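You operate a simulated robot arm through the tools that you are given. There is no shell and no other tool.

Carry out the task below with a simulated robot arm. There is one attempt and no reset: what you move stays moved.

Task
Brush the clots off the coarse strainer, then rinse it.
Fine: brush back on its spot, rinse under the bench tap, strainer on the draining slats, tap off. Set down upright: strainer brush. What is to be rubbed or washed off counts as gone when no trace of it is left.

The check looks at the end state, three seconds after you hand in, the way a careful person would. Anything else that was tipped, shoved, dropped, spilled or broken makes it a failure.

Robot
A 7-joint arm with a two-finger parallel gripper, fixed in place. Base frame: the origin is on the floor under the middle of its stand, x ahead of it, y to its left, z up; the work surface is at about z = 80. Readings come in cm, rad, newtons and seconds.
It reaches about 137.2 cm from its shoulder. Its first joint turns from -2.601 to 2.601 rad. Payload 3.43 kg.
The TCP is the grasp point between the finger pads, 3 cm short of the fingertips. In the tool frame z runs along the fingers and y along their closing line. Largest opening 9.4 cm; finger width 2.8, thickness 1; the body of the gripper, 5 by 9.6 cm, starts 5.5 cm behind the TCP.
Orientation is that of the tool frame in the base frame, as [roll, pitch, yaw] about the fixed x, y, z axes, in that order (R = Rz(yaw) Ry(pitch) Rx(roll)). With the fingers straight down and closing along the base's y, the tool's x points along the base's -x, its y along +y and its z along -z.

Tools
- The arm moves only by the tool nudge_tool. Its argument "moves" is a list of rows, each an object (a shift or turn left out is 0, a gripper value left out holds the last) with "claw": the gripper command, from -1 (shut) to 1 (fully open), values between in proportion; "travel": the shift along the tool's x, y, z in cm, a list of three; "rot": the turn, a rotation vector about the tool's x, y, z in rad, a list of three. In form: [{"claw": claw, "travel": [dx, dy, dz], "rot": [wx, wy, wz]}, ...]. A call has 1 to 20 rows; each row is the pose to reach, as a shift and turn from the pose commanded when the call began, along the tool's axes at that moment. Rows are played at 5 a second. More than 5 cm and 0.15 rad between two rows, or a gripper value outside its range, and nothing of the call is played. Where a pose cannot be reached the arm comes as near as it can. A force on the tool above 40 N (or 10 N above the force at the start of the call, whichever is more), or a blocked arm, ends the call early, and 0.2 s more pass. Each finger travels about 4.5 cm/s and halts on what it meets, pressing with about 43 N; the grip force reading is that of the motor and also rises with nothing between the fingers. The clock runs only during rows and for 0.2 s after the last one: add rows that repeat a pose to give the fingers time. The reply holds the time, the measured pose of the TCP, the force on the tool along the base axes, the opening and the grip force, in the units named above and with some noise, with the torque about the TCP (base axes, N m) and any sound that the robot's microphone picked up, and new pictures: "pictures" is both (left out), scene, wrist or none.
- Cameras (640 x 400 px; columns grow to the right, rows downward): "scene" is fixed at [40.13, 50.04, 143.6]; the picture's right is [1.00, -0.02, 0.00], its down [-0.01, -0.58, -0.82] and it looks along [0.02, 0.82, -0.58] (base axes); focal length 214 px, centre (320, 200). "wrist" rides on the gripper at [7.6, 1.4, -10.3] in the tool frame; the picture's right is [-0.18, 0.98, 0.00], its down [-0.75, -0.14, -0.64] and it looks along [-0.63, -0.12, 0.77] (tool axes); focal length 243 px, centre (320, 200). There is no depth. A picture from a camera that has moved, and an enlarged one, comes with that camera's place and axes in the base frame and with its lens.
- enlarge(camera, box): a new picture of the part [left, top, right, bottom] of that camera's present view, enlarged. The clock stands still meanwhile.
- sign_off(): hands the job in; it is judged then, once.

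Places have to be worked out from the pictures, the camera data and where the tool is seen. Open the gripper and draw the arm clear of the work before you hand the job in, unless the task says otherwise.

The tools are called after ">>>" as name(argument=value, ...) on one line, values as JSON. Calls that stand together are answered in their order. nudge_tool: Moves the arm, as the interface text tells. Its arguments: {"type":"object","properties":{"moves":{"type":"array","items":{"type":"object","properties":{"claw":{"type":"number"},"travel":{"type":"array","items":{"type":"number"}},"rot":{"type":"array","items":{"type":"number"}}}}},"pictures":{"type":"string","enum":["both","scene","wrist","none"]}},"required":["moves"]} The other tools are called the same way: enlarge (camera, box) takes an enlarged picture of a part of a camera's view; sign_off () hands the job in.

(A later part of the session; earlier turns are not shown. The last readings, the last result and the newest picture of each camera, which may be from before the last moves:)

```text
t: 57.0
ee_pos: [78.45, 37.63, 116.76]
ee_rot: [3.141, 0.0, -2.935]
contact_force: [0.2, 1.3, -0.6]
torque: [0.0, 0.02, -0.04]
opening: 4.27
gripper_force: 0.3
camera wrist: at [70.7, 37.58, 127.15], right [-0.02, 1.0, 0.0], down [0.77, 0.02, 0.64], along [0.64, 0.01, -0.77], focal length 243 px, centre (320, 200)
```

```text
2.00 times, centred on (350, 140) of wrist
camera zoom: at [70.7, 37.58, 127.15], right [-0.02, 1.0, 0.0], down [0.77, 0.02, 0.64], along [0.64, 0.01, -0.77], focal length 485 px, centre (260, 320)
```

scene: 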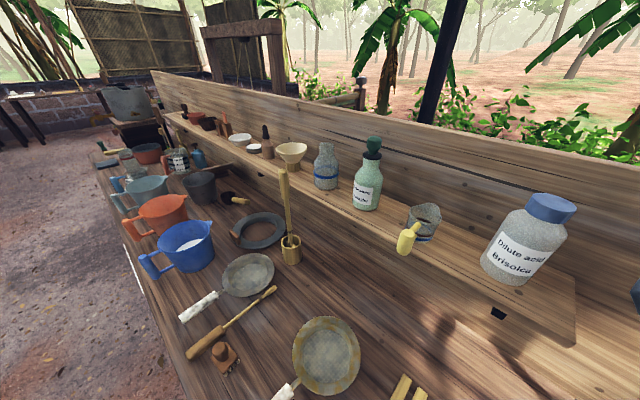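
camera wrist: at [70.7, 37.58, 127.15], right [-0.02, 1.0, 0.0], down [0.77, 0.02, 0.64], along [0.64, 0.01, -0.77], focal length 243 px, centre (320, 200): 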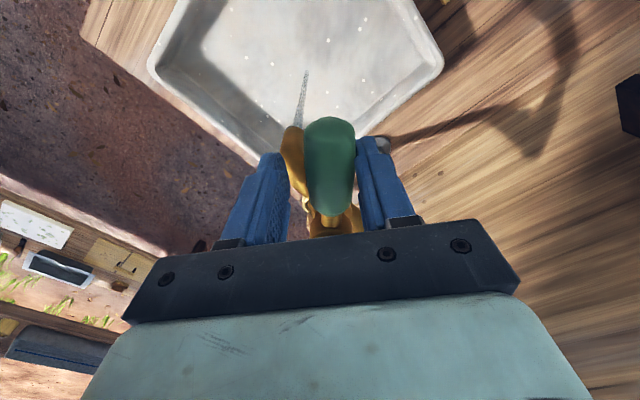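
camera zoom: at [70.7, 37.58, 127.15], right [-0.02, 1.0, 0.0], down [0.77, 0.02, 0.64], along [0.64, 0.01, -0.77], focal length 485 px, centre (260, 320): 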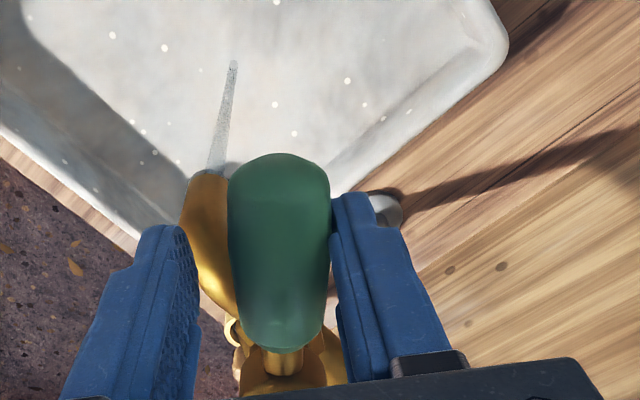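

The lever now stands about 0.87 rad from closed, and a steady stream falls at about (81.2, 35.1) into the basin. I'll open the fingers and back out along the lever's axis, away from the pivot.

>>> nudge_tool(moves=[{"claw": 0.5, "travel": [0, 0, 0]}, {"claw": 0.5, "travel": [0, 0, 0]}, {"claw": 0.5, "travel": [0, 0, 0]}, {"claw": 0.5, "travel": [3, 0, 0]}, {"claw": 0.5, "travel": [6, 0, 0]}, {"claw": 0.5, "travel": [9, 0, 0]}, {"claw": 0.5, "travel": [13, 0, 0]}], pictures="wrist")

>>> enlarge(camera="wrist", box=[180, 0, 500, 240])

```text
t: 58.6
ee_pos: [66.51, 35.39, 115.12]
ee_rot: [3.132, 0.022, -2.938]
contact_force: [0.0, -0.5, 0.0]
torque: [-0.05, 0.0, 0.02]
opening: 7.03
gripper_force: 0.1
out of reach, approached as far as the arm can: row 6, 7
camera wrist: at [58.52, 35.15, 125.18], right [-0.02, 1.0, 0.01], down [0.75, 0.01, 0.66], along [0.66, 0.02, -0.75], focal length 243 px, centre (320, 200)
```

wrist: 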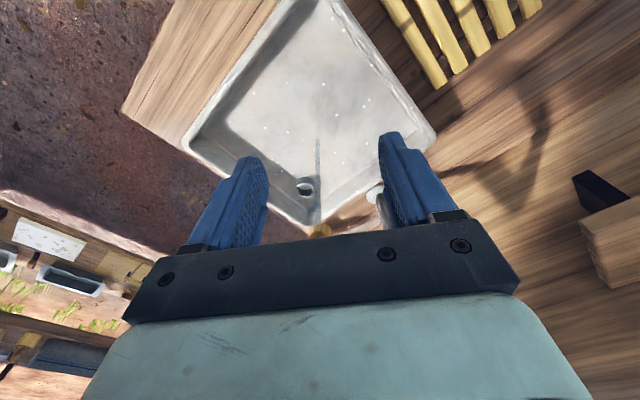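

```text
1.67 times, centred on (340, 120) of wrist
camera zoom: at [58.52, 35.15, 125.18], right [-0.02, 1.0, 0.01], down [0.75, 0.01, 0.66], along [0.66, 0.02, -0.75], focal length 404 px, centre (287, 333)
```

zoom: 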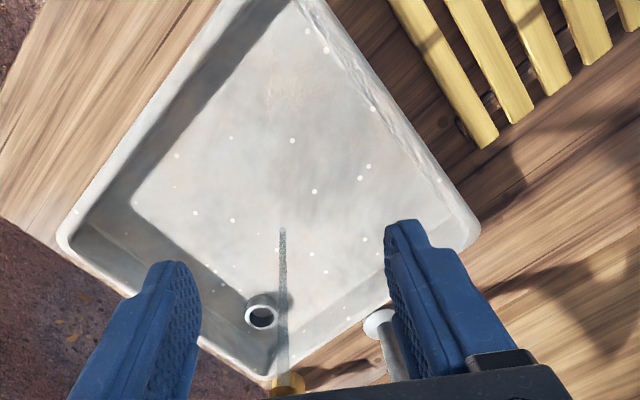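

The stream falls clean into the basin. Now I'll travel back to above the coarse strainer's handle (about e1=-51, e2=65), turning the gripper so it closes across the handle.

>>> nudge_tool(moves=[{"claw": 0.5, "travel": [2.85, 3.39, 0.9], "rot": [0.0, 0.003, -0.076]}, {"claw": 0.5, "travel": [5.69, 6.79, 1.8], "rot": [0.001, 0.006, -0.152]}, {"claw": 0.5, "travel": [8.54, 10.18, 2.7], "rot": [0.001, 0.009, -0.229]}, {"claw": 0.5, "travel": [11.39, 13.58, 3.6], "rot": [0.001, 0.012, -0.305]}, {"claw": 0.5, "travel": [14.23, 16.97, 4.5], "rot": [0.002, 0.016, -0.381]}, {"claw": 0.5, "travel": [17.08, 20.36, 5.4], "rot": [0.002, 0.019, -0.457]}, {"claw": 0.5, "travel": [19.93, 23.76, 6.3], "rot": [0.002, 0.022, -0.534]}, {"claw": 0.5, "travel": [22.78, 27.15, 7.2], "rot": [0.003, 0.025, -0.61]}, {"claw": 0.5, "travel": [25.62, 30.55, 8.0], "rot": [0.003, 0.025, -0.61]}, {"claw": 0.5, "travel": [28.47, 33.94, 8.5], "rot": [0.003, 0.025, -0.61]}, {"claw": 0.5, "travel": [31.32, 37.33, 8.8], "rot": [0.003, 0.025, -0.61]}, {"claw": 0.5, "travel": [34.16, 40.73, 9.1], "rot": [0.003, 0.025, -0.61]}, {"claw": 0.5, "travel": [37.01, 44.12, 9.3], "rot": [0.003, 0.025, -0.61]}, {"claw": 0.5, "travel": [39.86, 47.52, 9.5], "rot": [0.003, 0.025, -0.61]}, {"claw": 0.5, "travel": [42.7, 50.91, 9.6], "rot": [0.003, 0.025, -0.61]}, {"claw": 0.5, "travel": [45.55, 54.3, 9.6], "rot": [0.003, 0.025, -0.61]}, {"claw": 0.5, "travel": [48.4, 57.7, 9.6], "rot": [0.003, 0.025, -0.61]}])

>>> enlarge(camera="scene", box=[120, 180, 320, 340])

```text
t: 62.2
ee_pos: [7.5, 82.24, 105.31]
ee_rot: [3.137, -0.023, -2.329]
contact_force: [0.4, -0.4, 0.3]
torque: [0.01, 0.0, 0.0]
opening: 7.04
gripper_force: 0.1
out of reach, approached as far as the arm can: row 1, 2, 3, 4
camera wrist: at [1.32, 77.9, 115.81], right [-0.59, 0.81, 0.0], down [0.63, 0.46, 0.62], along [0.51, 0.36, -0.78], focal length 243 px, centre (320, 200)
```

scene: 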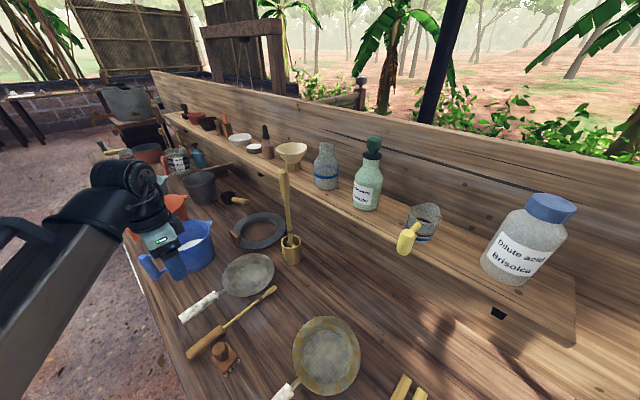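
wrist: 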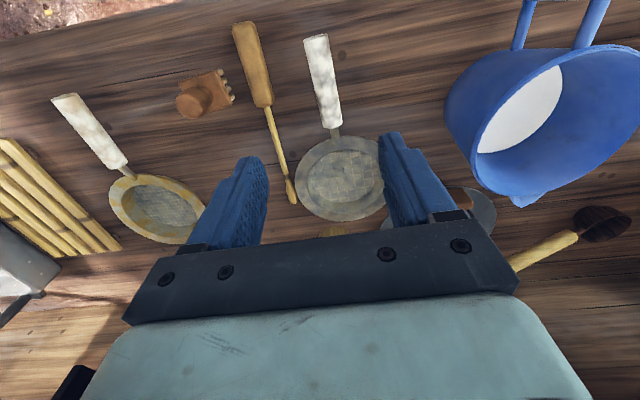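

```text
2.50 times, centred on (220, 260) of scene
camera zoom: at [40.13, 50.04, 143.6], right [1.0, -0.02, 0.0], down [-0.01, -0.58, -0.82], along [0.02, 0.82, -0.58], focal length 536 px, centre (570, 50)
```

zoom: 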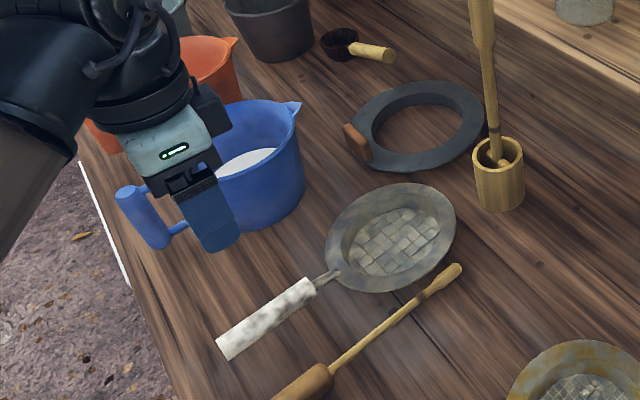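

The gripper is above the handle. By my fit the handle lies along e2 from 60 to 70 at e1≈-51.6 and is about 3 cm thick. I'll align and come down to z≈92 for a closer look.

>>> nudge_tool(moves=[{"claw": 0.5, "travel": [-1, 0.25, 3.5], "rot": [0, -0.01, -0.02]}, {"claw": 0.5, "travel": [-2.1, 0.53, 7], "rot": [0, -0.023, -0.045]}, {"claw": 0.5, "travel": [-2.1, 0.53, 10.5], "rot": [0, -0.023, -0.045]}, {"claw": 0.5, "travel": [-2.1, 0.53, 13.3], "rot": [0, -0.023, -0.045]}, {"claw": 0.5, "travel": [-2.1, 0.53, 13.3], "rot": [0, -0.023, -0.045]}])

>>> enlarge(camera="wrist", box=[220, 0, 440, 240])

>>> enlarge(camera="scene", box=[150, 220, 300, 350])

```text
t: 63.4
ee_pos: [8.29, 83.95, 92.07]
ee_rot: [3.137, 0.001, -2.281]
contact_force: [0.8, -0.3, 0.5]
torque: [-0.02, 0.01, 0.0]
opening: 7.04
gripper_force: 0.0
camera wrist: at [2.23, 79.13, 102.31], right [-0.62, 0.78, 0.0], down [0.6, 0.48, 0.64], along [0.5, 0.4, -0.77], focal length 243 px, centre (320, 200)
```

scene: 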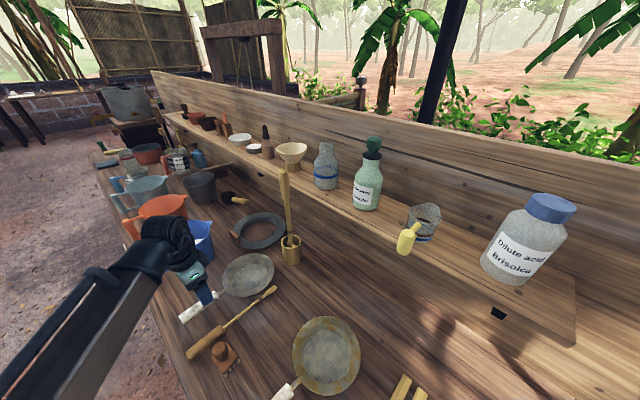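
wrist: 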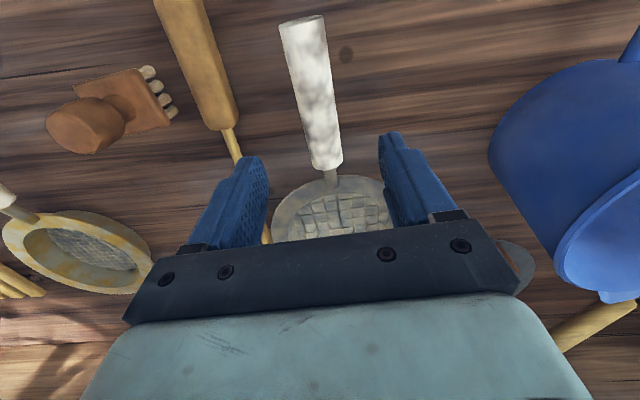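

```text
1.67 times, centred on (330, 120) of wrist
camera zoom: at [2.23, 79.13, 102.31], right [-0.62, 0.78, 0.0], down [0.6, 0.48, 0.64], along [0.5, 0.4, -0.77], focal length 404 px, centre (303, 333)
```

zoom: 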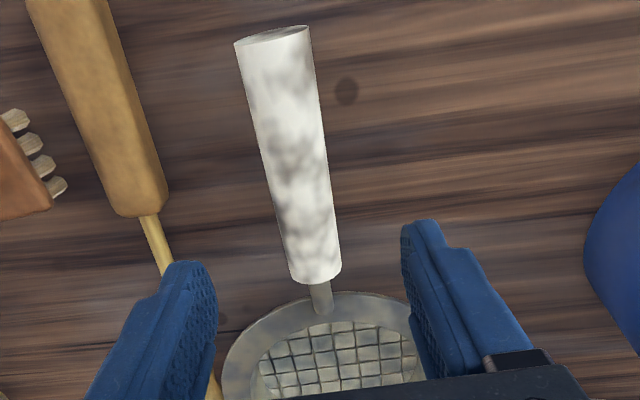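

```text
3.08 times, centred on (225, 285) of scene
camera zoom: at [40.13, 50.04, 143.6], right [1.0, -0.02, 0.0], down [-0.01, -0.58, -0.82], along [0.02, 0.82, -0.58], focal length 660 px, centre (612, -62)
```

zoom: 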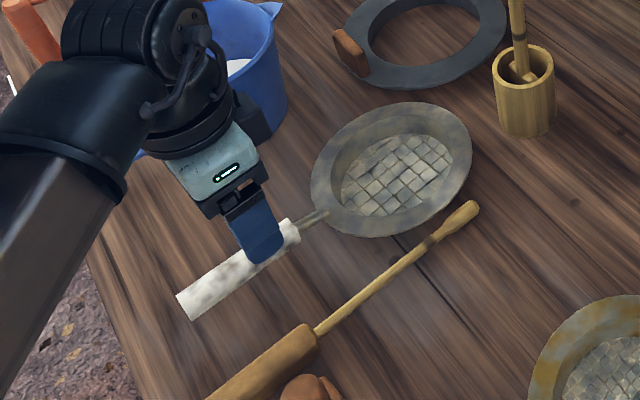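

The handle lies right along the tool's x axis with less than 1 mm of sideways offset, and it is about 2.5 cm thick. I'll descend to z≈84 and close on it.

>>> nudge_tool(moves=[{"claw": 0.5, "travel": [0, 0, 3]}, {"claw": 0.5, "travel": [0, 0, 6]}, {"claw": 0.5, "travel": [0, 0, 7.3]}, {"claw": 0.5, "travel": [0, 0, 8.1]}, {"claw": 0.5, "travel": [0, 0, 8.1]}], pictures="both")

>>> enlarge(camera="scene", box=[150, 220, 300, 350])

```text
t: 64.6
ee_pos: [8.48, 84.0, 84.02]
ee_rot: [3.136, 0.002, -2.283]
contact_force: [-0.4, 1.1, -0.1]
torque: [0.04, -0.02, -0.03]
opening: 7.05
gripper_force: 0.1
camera wrist: at [2.25, 79.2, 94.31], right [-0.62, 0.78, 0.0], down [0.6, 0.48, 0.64], along [0.5, 0.4, -0.77], focal length 243 px, centre (320, 200)
```

scene: 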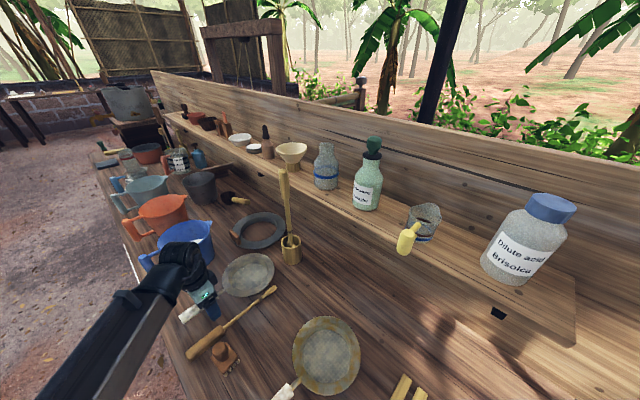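
wrist: 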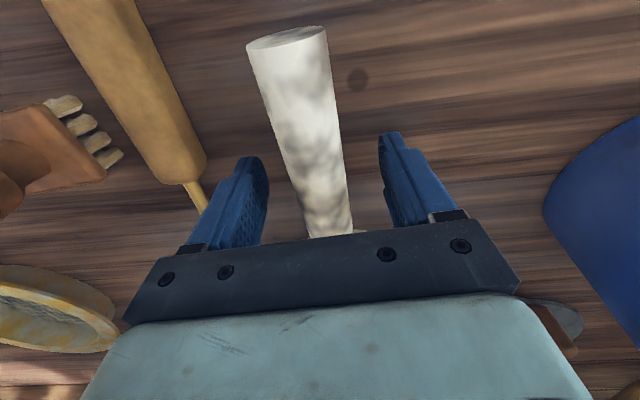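

```text
3.08 times, centred on (225, 285) of scene
camera zoom: at [40.13, 50.04, 143.6], right [1.0, -0.02, 0.0], down [-0.01, -0.58, -0.82], along [0.02, 0.82, -0.58], focal length 660 px, centre (612, -62)
```

zoom: 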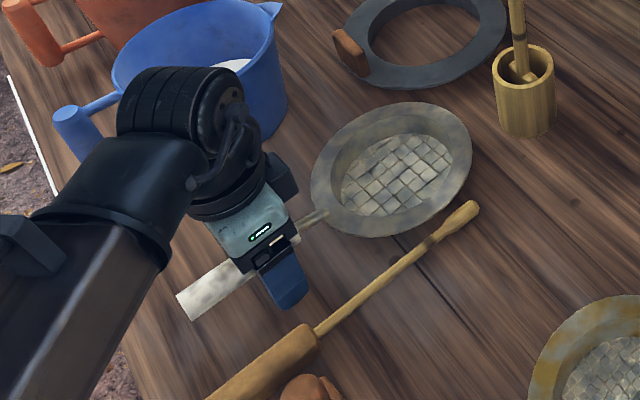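

The handle is between the fingers with no contact, so I'll close on it.

>>> nudge_tool(moves=[{"claw": -1}, {"claw": -1}, {"claw": -1}, {"claw": -1}, {"claw": -1}, {"claw": -1}], pictures="scene")

```text
t: 66.0
ee_pos: [8.36, 84.03, 84.03]
ee_rot: [3.138, 0.001, -2.283]
contact_force: [-0.1, 0.0, -0.5]
torque: [-0.02, 0.05, 0.04]
opening: 3.05
gripper_force: 42.9
```

scene: 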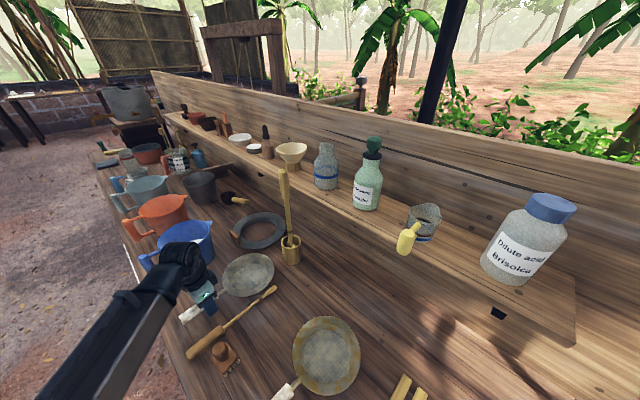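

Gripped at 3.05 cm with 43 N. I'll lift slowly by a few cm and see whether the strainer comes up level.

>>> nudge_tool(moves=[{"claw": -1, "travel": [0, 0, -1]}, {"claw": -1, "travel": [0, 0, -2]}, {"claw": -1, "travel": [0, 0, -3.5]}, {"claw": -1, "travel": [0, 0, -5]}, {"claw": -1, "travel": [0, 0, -5]}], pictures="both")

>>> enlarge(camera="scene", box=[150, 200, 320, 350])

```text
t: 67.2
ee_pos: [8.37, 83.95, 89.0]
ee_rot: [3.137, -0.002, -2.282]
contact_force: [0.1, 0.4, -2.5]
torque: [-0.2, 0.17, -0.01]
opening: 3.07
gripper_force: 43.2
camera wrist: at [2.27, 79.13, 99.24], right [-0.62, 0.78, 0.0], down [0.6, 0.48, 0.64], along [0.5, 0.4, -0.77], focal length 243 px, centre (320, 200)
```

scene: 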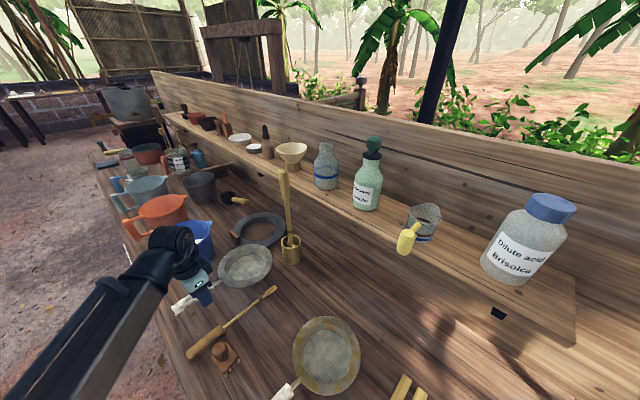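
wrist: 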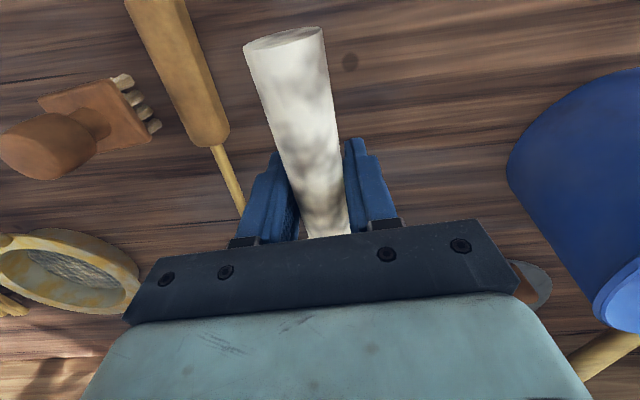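

```text
2.67 times, centred on (235, 275) of scene
camera zoom: at [40.13, 50.04, 143.6], right [1.0, -0.02, 0.0], down [-0.01, -0.58, -0.82], along [0.02, 0.82, -0.58], focal length 572 px, centre (547, 0)
```

zoom: 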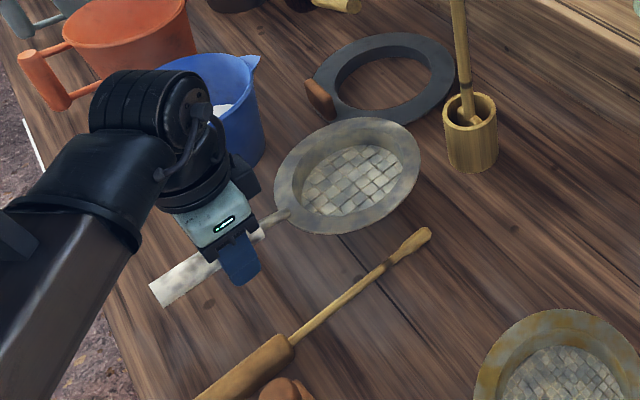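

The strainer came up level (about 0.25 kg) and nothing else moved. I'll raise it and carry it along the bench to just short of the water stream, with its bottom at about z = 94.

>>> nudge_tool(moves=[{"claw": -1, "travel": [0, 0, -3.5]}, {"claw": -1, "travel": [0, 0, -7]}, {"claw": -1, "travel": [0.2, -4.5, -9]}, {"claw": -1, "travel": [0.35, -9, -9]}, {"claw": -1, "travel": [0.53, -13.5, -9]}, {"claw": -1, "travel": [0.7, -18, -9]}, {"claw": -1, "travel": [0.88, -22.5, -9]}, {"claw": -1, "travel": [1.06, -27, -9]}, {"claw": -1, "travel": [1.23, -31.5, -9]}, {"claw": -1, "travel": [1.4, -36, -9]}, {"claw": -1, "travel": [1.58, -40.5, -9]}, {"claw": -1, "travel": [1.76, -45, -9]}, {"claw": -1, "travel": [1.94, -49.5, -9]}, {"claw": -1, "travel": [2.1, -54, -9]}, {"claw": -1, "travel": [2.3, -58.5, -9]}, {"claw": -1, "travel": [2.5, -63, -9]}, {"claw": -1, "travel": [2.65, -67.5, -9]}, {"claw": -1, "travel": [2.83, -72.3, -9]}, {"claw": -1, "travel": [2.83, -72.3, -9]}], pictures="both")

>>> enlarge(camera="wrist", box=[180, 0, 500, 240])

```text
t: 71.2
ee_pos: [61.13, 34.78, 97.64]
ee_rot: [3.139, -0.002, -2.282]
contact_force: [0.7, 0.2, -1.5]
torque: [-0.17, 0.11, 0.01]
opening: 3.08
gripper_force: 42.6
camera wrist: at [55.07, 29.83, 108.05], right [-0.62, 0.78, 0.0], down [0.6, 0.48, 0.64], along [0.5, 0.4, -0.77], focal length 243 px, centre (320, 200)
```

scene: 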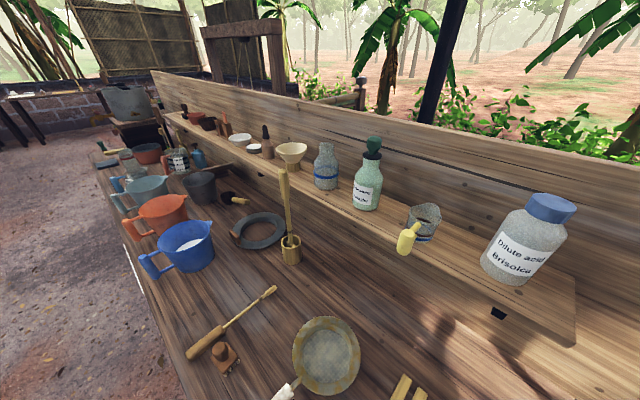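
wrist: 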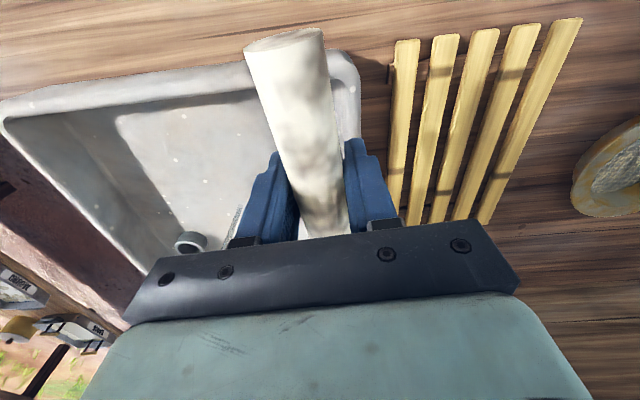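

```text
1.67 times, centred on (340, 120) of wrist
camera zoom: at [55.07, 29.83, 108.05], right [-0.62, 0.78, 0.0], down [0.6, 0.48, 0.64], along [0.5, 0.4, -0.77], focal length 404 px, centre (287, 333)
```

zoom: 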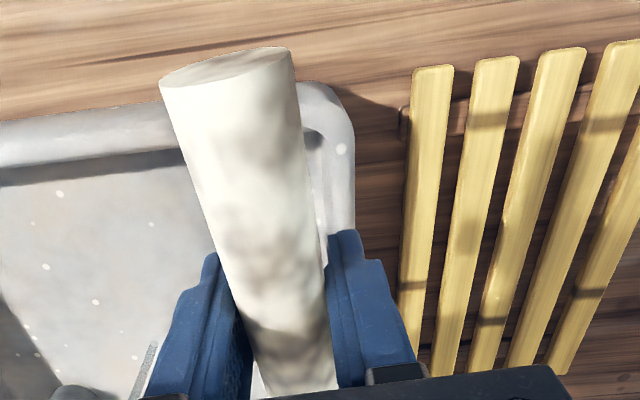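

The slats and basin are in view and the strainer is held level, its centre at about (e1, e2) = (19.8, 81.3). I'll move it 15 cm further along so the stream falls on the middle of the mesh.

>>> nudge_tool(moves=[{"claw": -1, "travel": [0.14, -3, 0]}, {"claw": -1, "travel": [0.28, -6, 0]}, {"claw": -1, "travel": [0.41, -9, 0]}, {"claw": -1, "travel": [0.55, -12, 0]}, {"claw": -1, "travel": [0.69, -15.1, 0]}, {"claw": -1, "travel": [0.69, -15.1, 0]}, {"claw": -1, "travel": [0.69, -15.1, 0]}], pictures="wrist")

>>> enlarge(camera="wrist", box=[120, 0, 520, 260])

```text
t: 72.8
ee_pos: [72.12, 23.99, 97.71]
ee_rot: [3.138, -0.002, -2.283]
contact_force: [-0.3, 0.2, -1.7]
torque: [-0.18, 0.15, 0.0]
opening: 3.07
gripper_force: 43.0
camera wrist: at [65.94, 19.22, 108.14], right [-0.62, 0.78, 0.0], down [0.6, 0.48, 0.64], along [0.5, 0.4, -0.77], focal length 243 px, centre (320, 200)
```

wrist: 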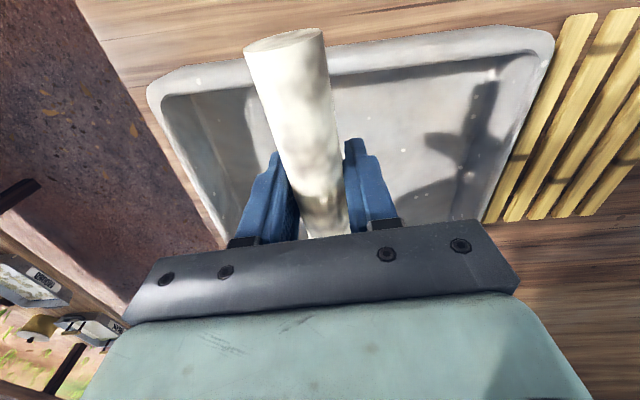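

```text
1.54 times, centred on (320, 130) of wrist
camera zoom: at [65.94, 19.22, 108.14], right [-0.62, 0.78, 0.0], down [0.6, 0.48, 0.64], along [0.5, 0.4, -0.77], focal length 373 px, centre (320, 308)
```

zoom: 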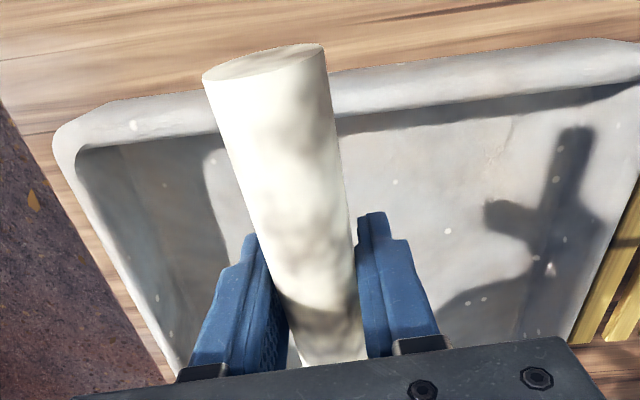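

The strainer's centre is now under the outlet, though the stream itself is hidden by the gripper. I'll move the strainer in a slow loop so the water covers the full mesh.

>>> nudge_tool(moves=[{"claw": -1, "travel": [0.07, -1.5, 0]}, {"claw": -1, "travel": [0.14, -3.0, 0]}, {"claw": -1, "travel": [0.69, -4.17, 0]}, {"claw": -1, "travel": [2.18, -3.9, 0]}, {"claw": -1, "travel": [3.61, -2.34, 0]}, {"claw": -1, "travel": [4.54, -0.79, 0]}, {"claw": -1, "travel": [4.46, 1.0, 0]}, {"claw": -1, "travel": [3.39, 2.46, 0]}, {"claw": -1, "travel": [1.84, 3.59, 0]}, {"claw": -1, "travel": [0.31, 4.22, 0]}, {"claw": -1, "travel": [-1.18, 3.95, 0]}, {"claw": -1, "travel": [-2.34, 2.9, 0]}, {"claw": -1, "travel": [-3.07, 1.36, 0]}, {"claw": -1, "travel": [-3.0, -0.14, 0]}, {"claw": -1, "travel": [-2.73, -1.63, 0]}, {"claw": -1, "travel": [-1.38, -2.57, 0]}, {"claw": -1, "travel": [0.09, -2.0, 0]}, {"claw": -1, "travel": [1.54, -0.93, 0]}, {"claw": -1, "travel": [1.97, 0.59, 0]}, {"claw": -1, "travel": [0.73, 1.53, 0]}], pictures="wrist")

```text
t: 77.0
ee_pos: [70.65, 24.65, 97.63]
ee_rot: [3.138, 0.0, -2.282]
contact_force: [-0.2, -0.4, -2.3]
torque: [-0.17, 0.14, 0.01]
opening: 3.07
gripper_force: 42.7
camera wrist: at [64.58, 19.84, 107.95], right [-0.62, 0.78, 0.0], down [0.6, 0.48, 0.64], along [0.5, 0.4, -0.77], focal length 243 px, centre (320, 200)
```

wrist: 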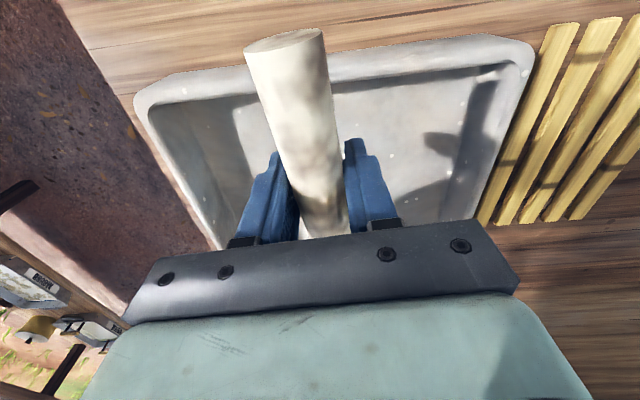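

One loop is done with steady forces. I'll make a second, inner raster under the stream for a thorough rinse.

>>> nudge_tool(moves=[{"claw": -1, "travel": [0.63, 1.54, 0]}, {"claw": -1, "travel": [-0.87, 1.47, 0]}, {"claw": -1, "travel": [-2.34, 0.9, 0]}, {"claw": -1, "travel": [-2.78, -0.42, 0]}, {"claw": -1, "travel": [-1.28, -0.55, 0]}, {"claw": -1, "travel": [0.22, -0.48, 0]}, {"claw": -1, "travel": [1.72, -0.42, 0]}, {"claw": -1, "travel": [2.28, -1.69, 0]}, {"claw": -1, "travel": [0.79, -1.96, 0]}, {"claw": -1, "travel": [-0.71, -2.03, 0]}, {"claw": -1, "travel": [-2.21, -2.1, 0]}, {"claw": -1, "travel": [-2.65, -3.32, 0]}, {"claw": -1, "travel": [-1.14, -3.55, 0]}, {"claw": -1, "travel": [0.36, -3.48, 0]}, {"claw": -1, "travel": [1.86, -3.41, 0]}, {"claw": -1, "travel": [1.42, -4.73, 0]}, {"claw": -1, "travel": [-0.08, -4.8, 0]}, {"claw": -1, "travel": [-1.58, -4.87, 0]}, {"claw": -1, "travel": [-1.16, -3.05, 0]}, {"claw": -1, "travel": [-0.73, -1.53, 0]}], pictures="wrist")

```text
t: 81.2
ee_pos: [72.42, 23.98, 97.59]
ee_rot: [3.138, 0.0, -2.285]
contact_force: [0.5, -0.1, -2.0]
torque: [-0.17, 0.14, -0.01]
opening: 3.05
gripper_force: 42.8
camera wrist: at [66.25, 19.22, 107.9], right [-0.62, 0.78, 0.0], down [0.6, 0.48, 0.64], along [0.5, 0.4, -0.77], focal length 243 px, centre (320, 200)
```

wrist: 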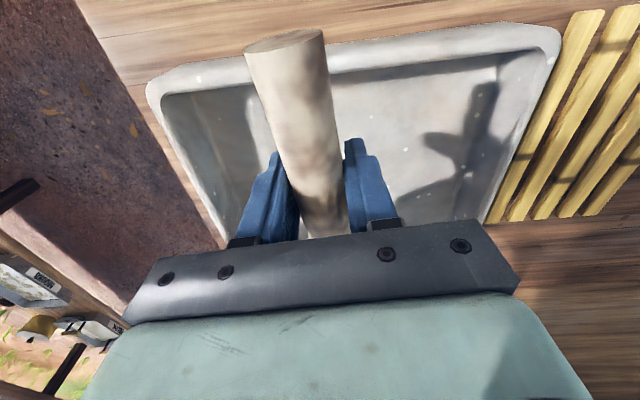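

The handle now looks darker, as if wet. I'll keep it under the stream a little longer, then slide out of the stream while still over the basin and let it drip.

>>> nudge_tool(moves=[{"claw": -1, "travel": [1.5, 0, 0]}, {"claw": -1, "travel": [1.5, 1.5, 0]}, {"claw": -1, "travel": [0, 2, 0]}, {"claw": -1, "travel": [-1.5, 1.5, 0]}, {"claw": -1, "travel": [-2, 0, 0]}, {"claw": -1, "travel": [-1.5, -1.5, 0]}, {"claw": -1, "travel": [0, -2, 0]}, {"claw": -1, "travel": [1, 0, 0]}, {"claw": -1, "travel": [0.5, 3, 0]}, {"claw": -1, "travel": [0.5, 6, 0]}, {"claw": -1, "travel": [0.5, 9, 0]}, {"claw": -1, "travel": [0.5, 13, 0]}, {"claw": -1, "travel": [0.5, 13, 0]}, {"claw": -1, "travel": [0.5, 13, 0]}, {"claw": -1, "travel": [0.5, 13, 0]}, {"claw": -1, "travel": [0.5, 13, 0]}, {"claw": -1, "travel": [0.5, 13, 0]}, {"claw": -1, "travel": [0.5, 13, 0]}, {"claw": -1, "travel": [0.5, 13, 0]}], pictures="wrist")

>>> enlarge(camera="wrist", box=[120, 0, 520, 260])

```text
t: 85.2
ee_pos: [61.92, 32.48, 97.72]
ee_rot: [3.139, -0.003, -2.284]
contact_force: [0.2, -0.7, -1.8]
torque: [-0.14, 0.15, -0.01]
opening: 3.08
gripper_force: 43.2
camera wrist: at [55.86, 27.6, 107.99], right [-0.62, 0.78, 0.0], down [0.6, 0.48, 0.64], along [0.5, 0.4, -0.77], focal length 243 px, centre (320, 200)
```

wrist: 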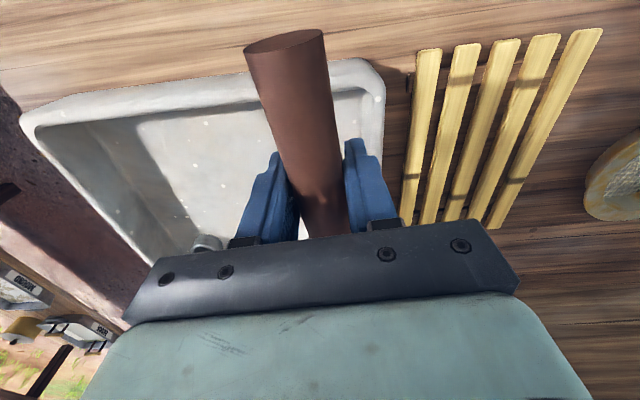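

```text
1.54 times, centred on (320, 130) of wrist
camera zoom: at [55.86, 27.6, 107.99], right [-0.62, 0.78, 0.0], down [0.6, 0.48, 0.64], along [0.5, 0.4, -0.77], focal length 373 px, centre (320, 308)
```

zoom: 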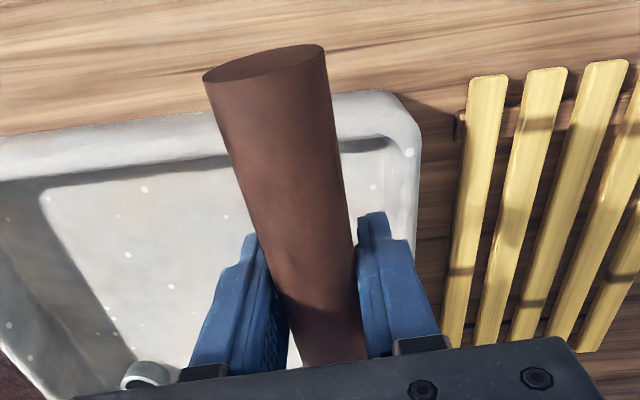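

The handle turned from milky white to plain brown, so the rinse is washing a white film off the strainer. To be sure none is left, I'll go back under the stream for another round and compare the colour.

>>> nudge_tool(moves=[{"claw": -1, "travel": [0, -4, 0]}, {"claw": -1, "travel": [-0.2, -8, 0]}, {"claw": -1, "travel": [-0.5, -11, 0]}, {"claw": -1, "travel": [-0.5, -13, 0]}, {"claw": -1, "travel": [1.5, -13, 0]}, {"claw": -1, "travel": [3, -12, 0]}, {"claw": -1, "travel": [3.5, -10, 0]}, {"claw": -1, "travel": [1.5, -9.5, 0]}, {"claw": -1, "travel": [-0.5, -9.5, 0]}, {"claw": -1, "travel": [-2.5, -10.5, 0]}, {"claw": -1, "travel": [-3, -12.5, 0]}, {"claw": -1, "travel": [-2.5, -14.5, 0]}, {"claw": -1, "travel": [-1, -16, 0]}, {"claw": -1, "travel": [1, -16.5, 0]}, {"claw": -1, "travel": [3, -15.5, 0]}, {"claw": -1, "travel": [3, -13.5, 0]}, {"claw": -1, "travel": [1, -13, 0]}, {"claw": -1, "travel": [-0.5, -13, 0]}, {"claw": -1, "travel": [-0.5, -13, 0]}, {"claw": -1, "travel": [-0.5, -13, 0]}], pictures="wrist")

>>> enlarge(camera="wrist", box=[120, 0, 520, 260])

```text
t: 89.4
ee_pos: [72.26, 24.34, 97.71]
ee_rot: [3.14, -0.002, -2.283]
contact_force: [-0.2, 0.0, -2.2]
torque: [-0.17, 0.13, 0.03]
opening: 3.04
gripper_force: 43.0
camera wrist: at [66.14, 19.4, 107.99], right [-0.62, 0.78, 0.0], down [0.6, 0.48, 0.64], along [0.5, 0.4, -0.77], focal length 243 px, centre (320, 200)
```

wrist: 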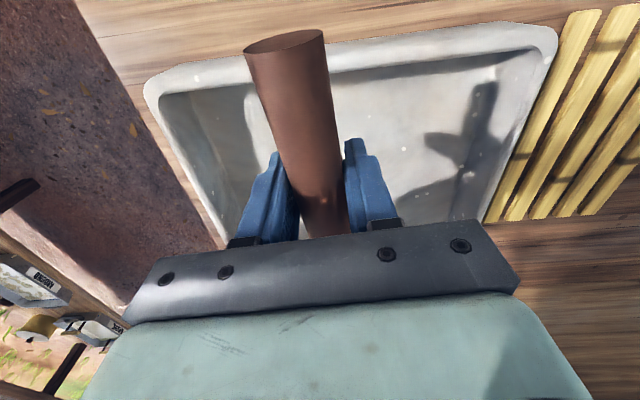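

```text
1.54 times, centred on (320, 130) of wrist
camera zoom: at [66.14, 19.4, 107.99], right [-0.62, 0.78, 0.0], down [0.6, 0.48, 0.64], along [0.5, 0.4, -0.77], focal length 373 px, centre (320, 308)
```

zoom: 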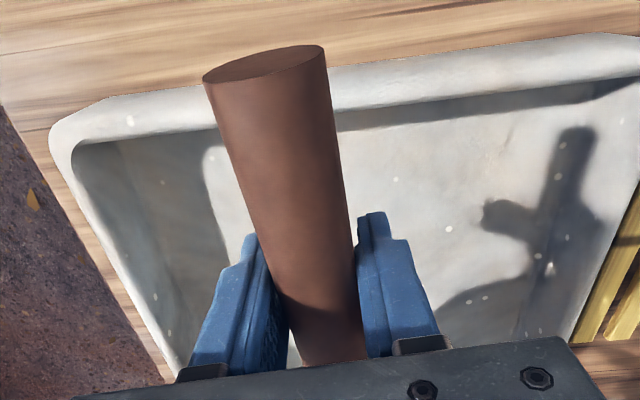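

The handle is now evenly brown with no white left. I'll let the strainer drip over the basin, then carry it over the slats' centre.

>>> nudge_tool(moves=[{"claw": -1, "travel": [0.1, 4.3, 0]}, {"claw": -1, "travel": [0.2, 8.6, 0]}, {"claw": -1, "travel": [0.4, 12.5, 0]}, {"claw": -1, "travel": [0.4, 12.5, 0]}, {"claw": -1, "travel": [0.4, 12.5, 0]}, {"claw": -1, "travel": [0.4, 12.5, 0]}, {"claw": -1, "travel": [0.4, 12.5, 0]}, {"claw": -1, "travel": [0.4, 12.5, 0]}, {"claw": -1, "travel": [0.4, 12.5, 0]}, {"claw": -1, "travel": [0.4, 12.5, 0]}, {"claw": -1, "travel": [0.4, 12.5, 0]}, {"claw": -1, "travel": [0.55, 17, 0]}, {"claw": -1, "travel": [0.7, 21.5, 0]}, {"claw": -1, "travel": [0.8, 26, 0]}, {"claw": -1, "travel": [0.92, 30.1, 0]}, {"claw": -1, "travel": [0.92, 30.1, 0]}], pictures="both")

>>> enlarge(camera="wrist", box=[120, 0, 520, 260])

```text
t: 92.8
ee_pos: [48.96, 43.1, 97.95]
ee_rot: [3.138, -0.001, -2.285]
contact_force: [0.4, 0.0, -2.1]
torque: [-0.17, 0.13, -0.01]
opening: 3.06
gripper_force: 42.7
camera wrist: at [42.86, 38.31, 108.16], right [-0.62, 0.78, 0.0], down [0.6, 0.48, 0.64], along [0.5, 0.4, -0.77], focal length 243 px, centre (320, 200)
```

scene: 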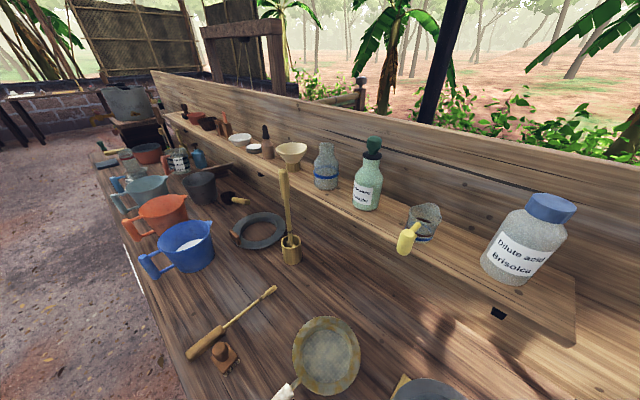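
wrist: 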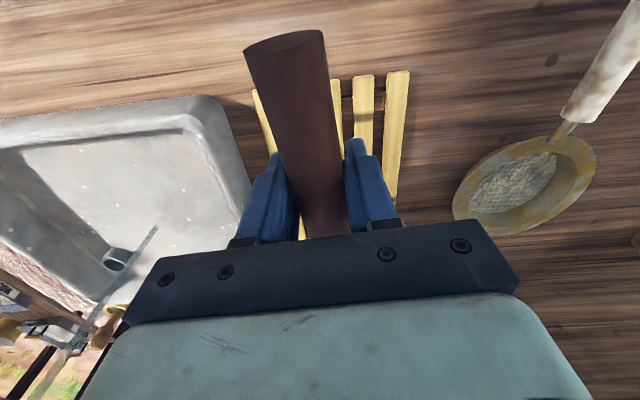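

```text
1.54 times, centred on (320, 130) of wrist
camera zoom: at [42.86, 38.31, 108.16], right [-0.62, 0.78, 0.0], down [0.6, 0.48, 0.64], along [0.5, 0.4, -0.77], focal length 373 px, centre (320, 308)
```

zoom: 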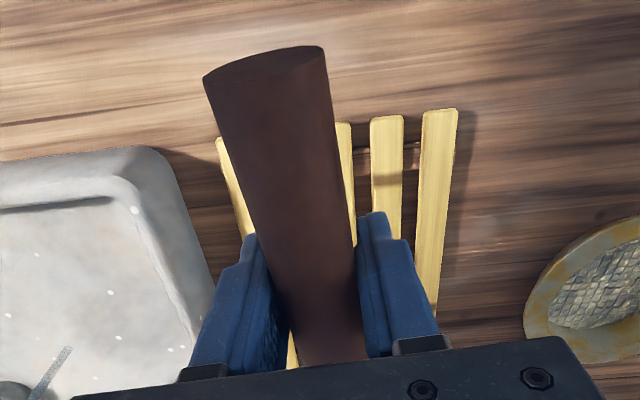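

The strainer is centred over the slats (rack e1 -2 to 12.4, strainer at 5.2), with clean water still running in the basin. I'll lower it towards the slats.

>>> nudge_tool(moves=[{"claw": -1, "travel": [0, 0, 3.5]}, {"claw": -1, "travel": [0, 0, 7]}, {"claw": -1, "travel": [0, 0, 9.5]}, {"claw": -1, "travel": [0, 0, 10.5]}, {"claw": -1, "travel": [0, 0, 11]}, {"claw": -1, "travel": [0, 0, 11]}], pictures="wrist")

```text
t: 94.2
ee_pos: [48.85, 43.2, 86.7]
ee_rot: [3.139, 0.0, -2.282]
contact_force: [-0.1, 0.5, -2.4]
torque: [-0.18, 0.15, 0.0]
opening: 3.06
gripper_force: 43.0
camera wrist: at [42.74, 38.36, 96.98], right [-0.62, 0.78, 0.0], down [0.6, 0.48, 0.64], along [0.5, 0.4, -0.77], focal length 243 px, centre (320, 200)
```

wrist: 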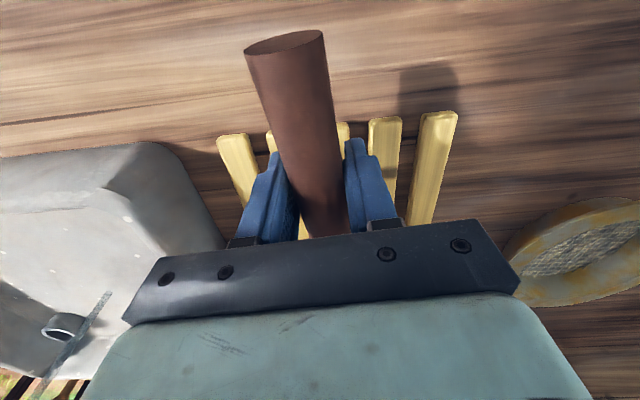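

No contact yet at z = 86.7. I'll continue down in small steps, watching the force.

>>> nudge_tool(moves=[{"claw": -1, "travel": [0, 0, 0.3]}, {"claw": -1, "travel": [0, 0, 0.6]}, {"claw": -1, "travel": [0, 0, 0.6]}], pictures="none")

```text
t: 95.0
ee_pos: [48.78, 43.28, 86.22]
ee_rot: [3.139, -0.002, -2.282]
contact_force: [-0.7, 0.3, -2.6]
torque: [-0.14, 0.17, 0.02]
opening: 3.05
gripper_force: 43.0
```

Still hanging free, with only the weight on the tool, so I'll go a bit further down.

>>> nudge_tool(moves=[{"claw": -1, "travel": [0, 0, 0.3]}, {"claw": -1, "travel": [0, 0, 0.5]}, {"claw": -1, "travel": [0, 0, 0.5]}], pictures="none")

```text
t: 95.8
ee_pos: [48.82, 43.09, 85.73]
ee_rot: [3.137, 0.001, -2.283]
contact_force: [-2.8, -1.8, 15.4]
torque: [0.82, -0.71, 0.01]
opening: 3.1
gripper_force: 43.1
```

Contact at z≈85.75, so the strainer rests on the slats. I'll ease the pressure, open the fingers gently, wait, and look before I rise.

>>> nudge_tool(moves=[{"claw": -1, "travel": [0, 0, -0.12]}, {"claw": -0.25, "travel": [0, 0, -0.12]}, {"claw": 0.0, "travel": [0, 0, -0.12]}, {"claw": 0.4, "travel": [0, 0, -0.12]}, {"claw": 0.5, "travel": [0, 0, -0.12]}, {"claw": 0.5, "travel": [0, 0, -0.12]}, {"claw": 0.5, "travel": [0, 0, -0.12]}], pictures="both")

>>> enlarge(camera="scene", box=[340, 330, 500, 400])

```text
t: 97.4
ee_pos: [48.79, 43.17, 85.94]
ee_rot: [3.139, -0.001, -2.283]
contact_force: [0.0, 0.2, 0.8]
torque: [0.02, 0.02, -0.02]
opening: 7.06
gripper_force: 0.0
camera wrist: at [42.73, 38.35, 96.08], right [-0.62, 0.78, 0.0], down [0.6, 0.48, 0.64], along [0.5, 0.4, -0.77], focal length 243 px, centre (320, 200)
```

scene: 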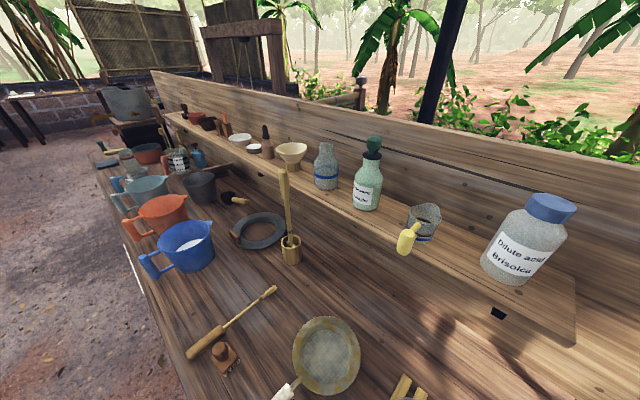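
wrist: 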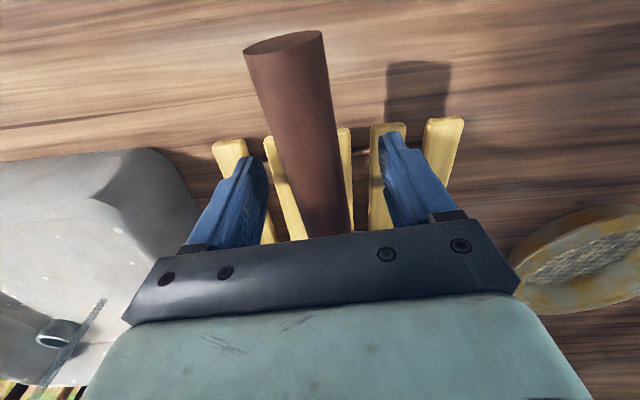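

```text
4.00 times, centred on (420, 365) of scene
camera zoom: at [40.13, 50.04, 143.6], right [1.0, -0.02, 0.0], down [-0.01, -0.58, -0.82], along [0.02, 0.82, -0.58], focal length 858 px, centre (-80, -460)
```

zoom: 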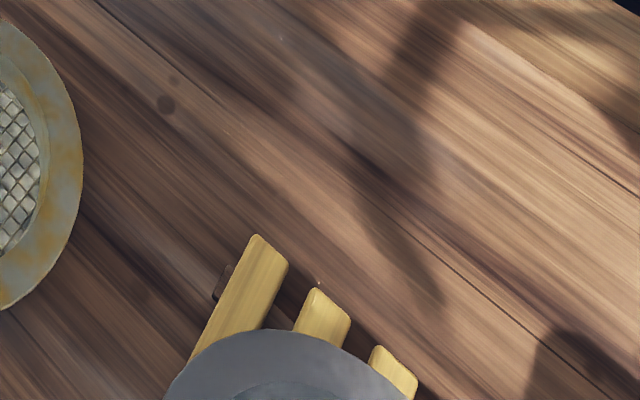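

The strainer rests on the slats and the fingers are clear of the handle. I'll rise straight up and then look at the mesh.

>>> nudge_tool(moves=[{"claw": 0.5, "travel": [0, 0, -2]}, {"claw": 0.5, "travel": [0, 0, -5]}, {"claw": 0.5, "travel": [0, 0, -9]}, {"claw": 0.5, "travel": [0, 0, -13]}, {"claw": 0.5, "travel": [0, 0, -17]}, {"claw": 0.5, "travel": [0, 0, -21]}, {"claw": 0.5, "travel": [0, 0, -23]}], pictures="wrist")

>>> enlarge(camera="wrist", box=[180, 0, 500, 240])

```text
t: 99.0
ee_pos: [49.16, 43.05, 108.4]
ee_rot: [3.141, 0.011, -2.283]
contact_force: [6.3, 4.2, -9.9]
torque: [0.0, -0.04, -0.03]
opening: 7.04
gripper_force: 0.1
stopped in row 7: the force on the tool passed its limit at 59 N (the readings are from after the stop); the commanded pose is now the measured one
camera wrist: at [42.94, 38.16, 118.64], right [-0.62, 0.78, 0.0], down [0.6, 0.47, 0.65], along [0.51, 0.41, -0.76], focal length 243 px, centre (320, 200)
```

wrist: 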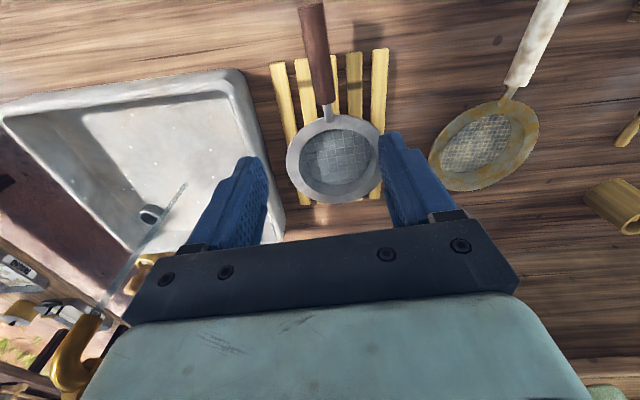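

```text
1.67 times, centred on (340, 120) of wrist
camera zoom: at [42.94, 38.16, 118.64], right [-0.62, 0.78, 0.0], down [0.6, 0.47, 0.65], along [0.51, 0.41, -0.76], focal length 404 px, centre (287, 333)
```

zoom: 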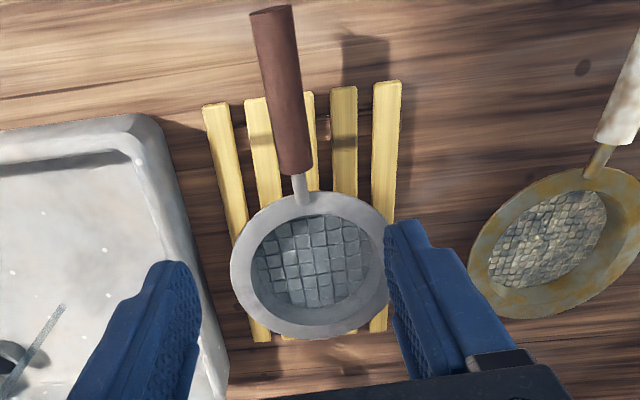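

Something resisted at z≈108: the arm is folded close to its base there, and the force pushes down and outwards. The strainer looks clean and grey on the slats. I'll come down a little and outwards to free the arm.

>>> nudge_tool(moves=[{"claw": 0.5, "travel": [0, 0, 1.5]}, {"claw": 0.5, "travel": [-1, 0, 3]}, {"claw": 0.5, "travel": [-3, 0, 3]}, {"claw": 0.5, "travel": [-5, 0, 3]}], pictures="both")

>>> enlarge(camera="wrist", box=[180, 0, 500, 240])

```text
t: 100.0
ee_pos: [52.52, 46.88, 105.44]
ee_rot: [3.139, 0.01, -2.284]
contact_force: [-0.1, -0.5, 0.1]
torque: [0.0, -0.04, 0.02]
opening: 7.05
gripper_force: 0.0
camera wrist: at [46.19, 41.98, 115.63], right [-0.62, 0.78, 0.0], down [0.6, 0.47, 0.65], along [0.51, 0.41, -0.76], focal length 243 px, centre (320, 200)
```

scene: 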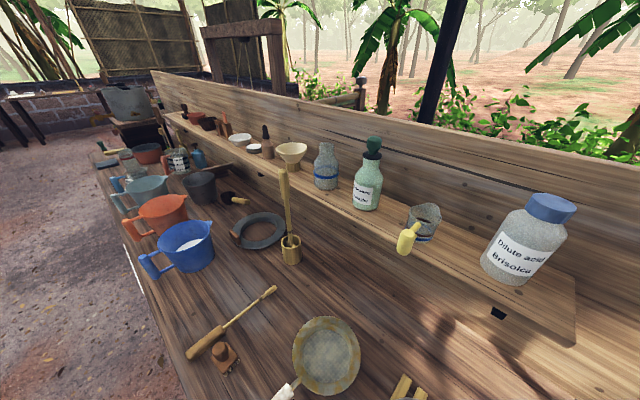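
wrist: 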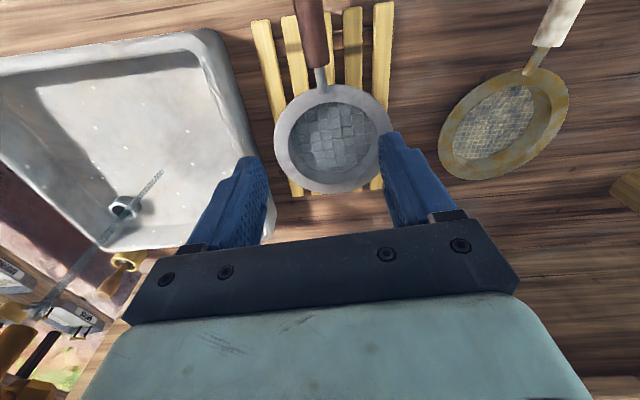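

```text
1.67 times, centred on (340, 120) of wrist
camera zoom: at [46.19, 41.98, 115.63], right [-0.62, 0.78, 0.0], down [0.6, 0.47, 0.65], along [0.51, 0.41, -0.76], focal length 404 px, centre (287, 333)
```

zoom: 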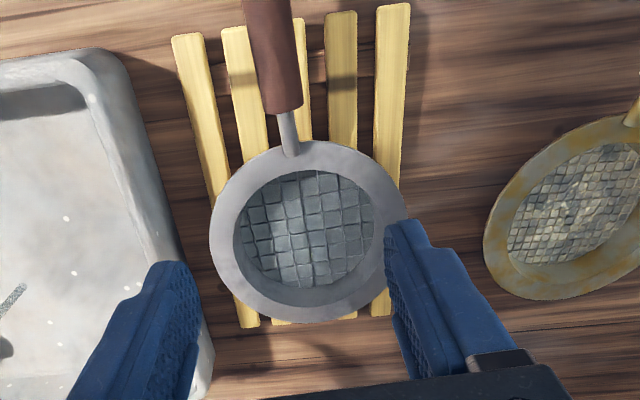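

The force is back to zero and nothing else moved. I'll magnify the strainer to check for any trace left.

>>> enlarge(camera="wrist", box=[265, 75, 405, 205])

>>> enlarge(camera="scene", box=[160, 270, 300, 390])

```text
3.08 times, centred on (335, 140) of wrist
camera zoom: at [46.19, 41.98, 115.63], right [-0.62, 0.78, 0.0], down [0.6, 0.47, 0.65], along [0.51, 0.41, -0.76], focal length 746 px, centre (274, 385)
```

zoom: 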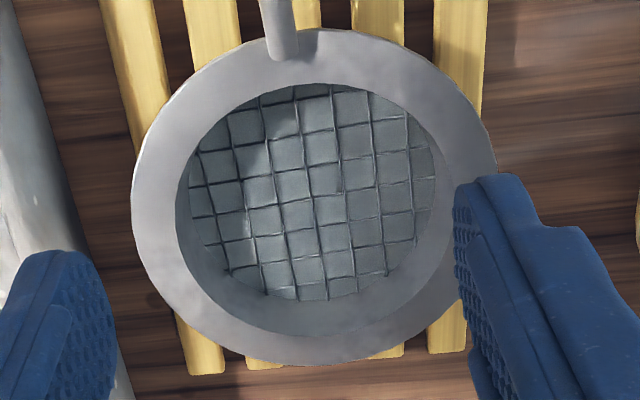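

```text
3.33 times, centred on (230, 330) of scene
camera zoom: at [40.13, 50.04, 143.6], right [1.0, -0.02, 0.0], down [-0.01, -0.58, -0.82], along [0.02, 0.82, -0.58], focal length 715 px, centre (620, -233)
```

zoom: 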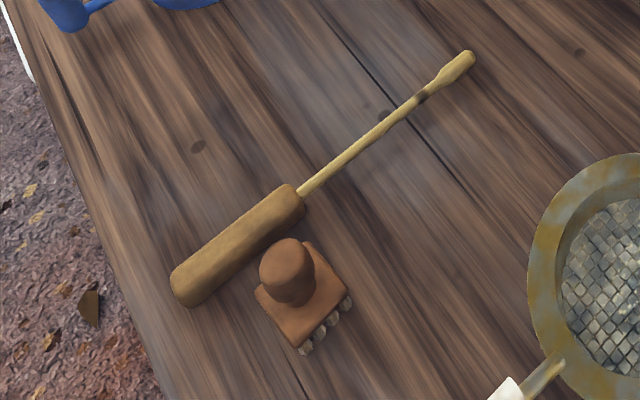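

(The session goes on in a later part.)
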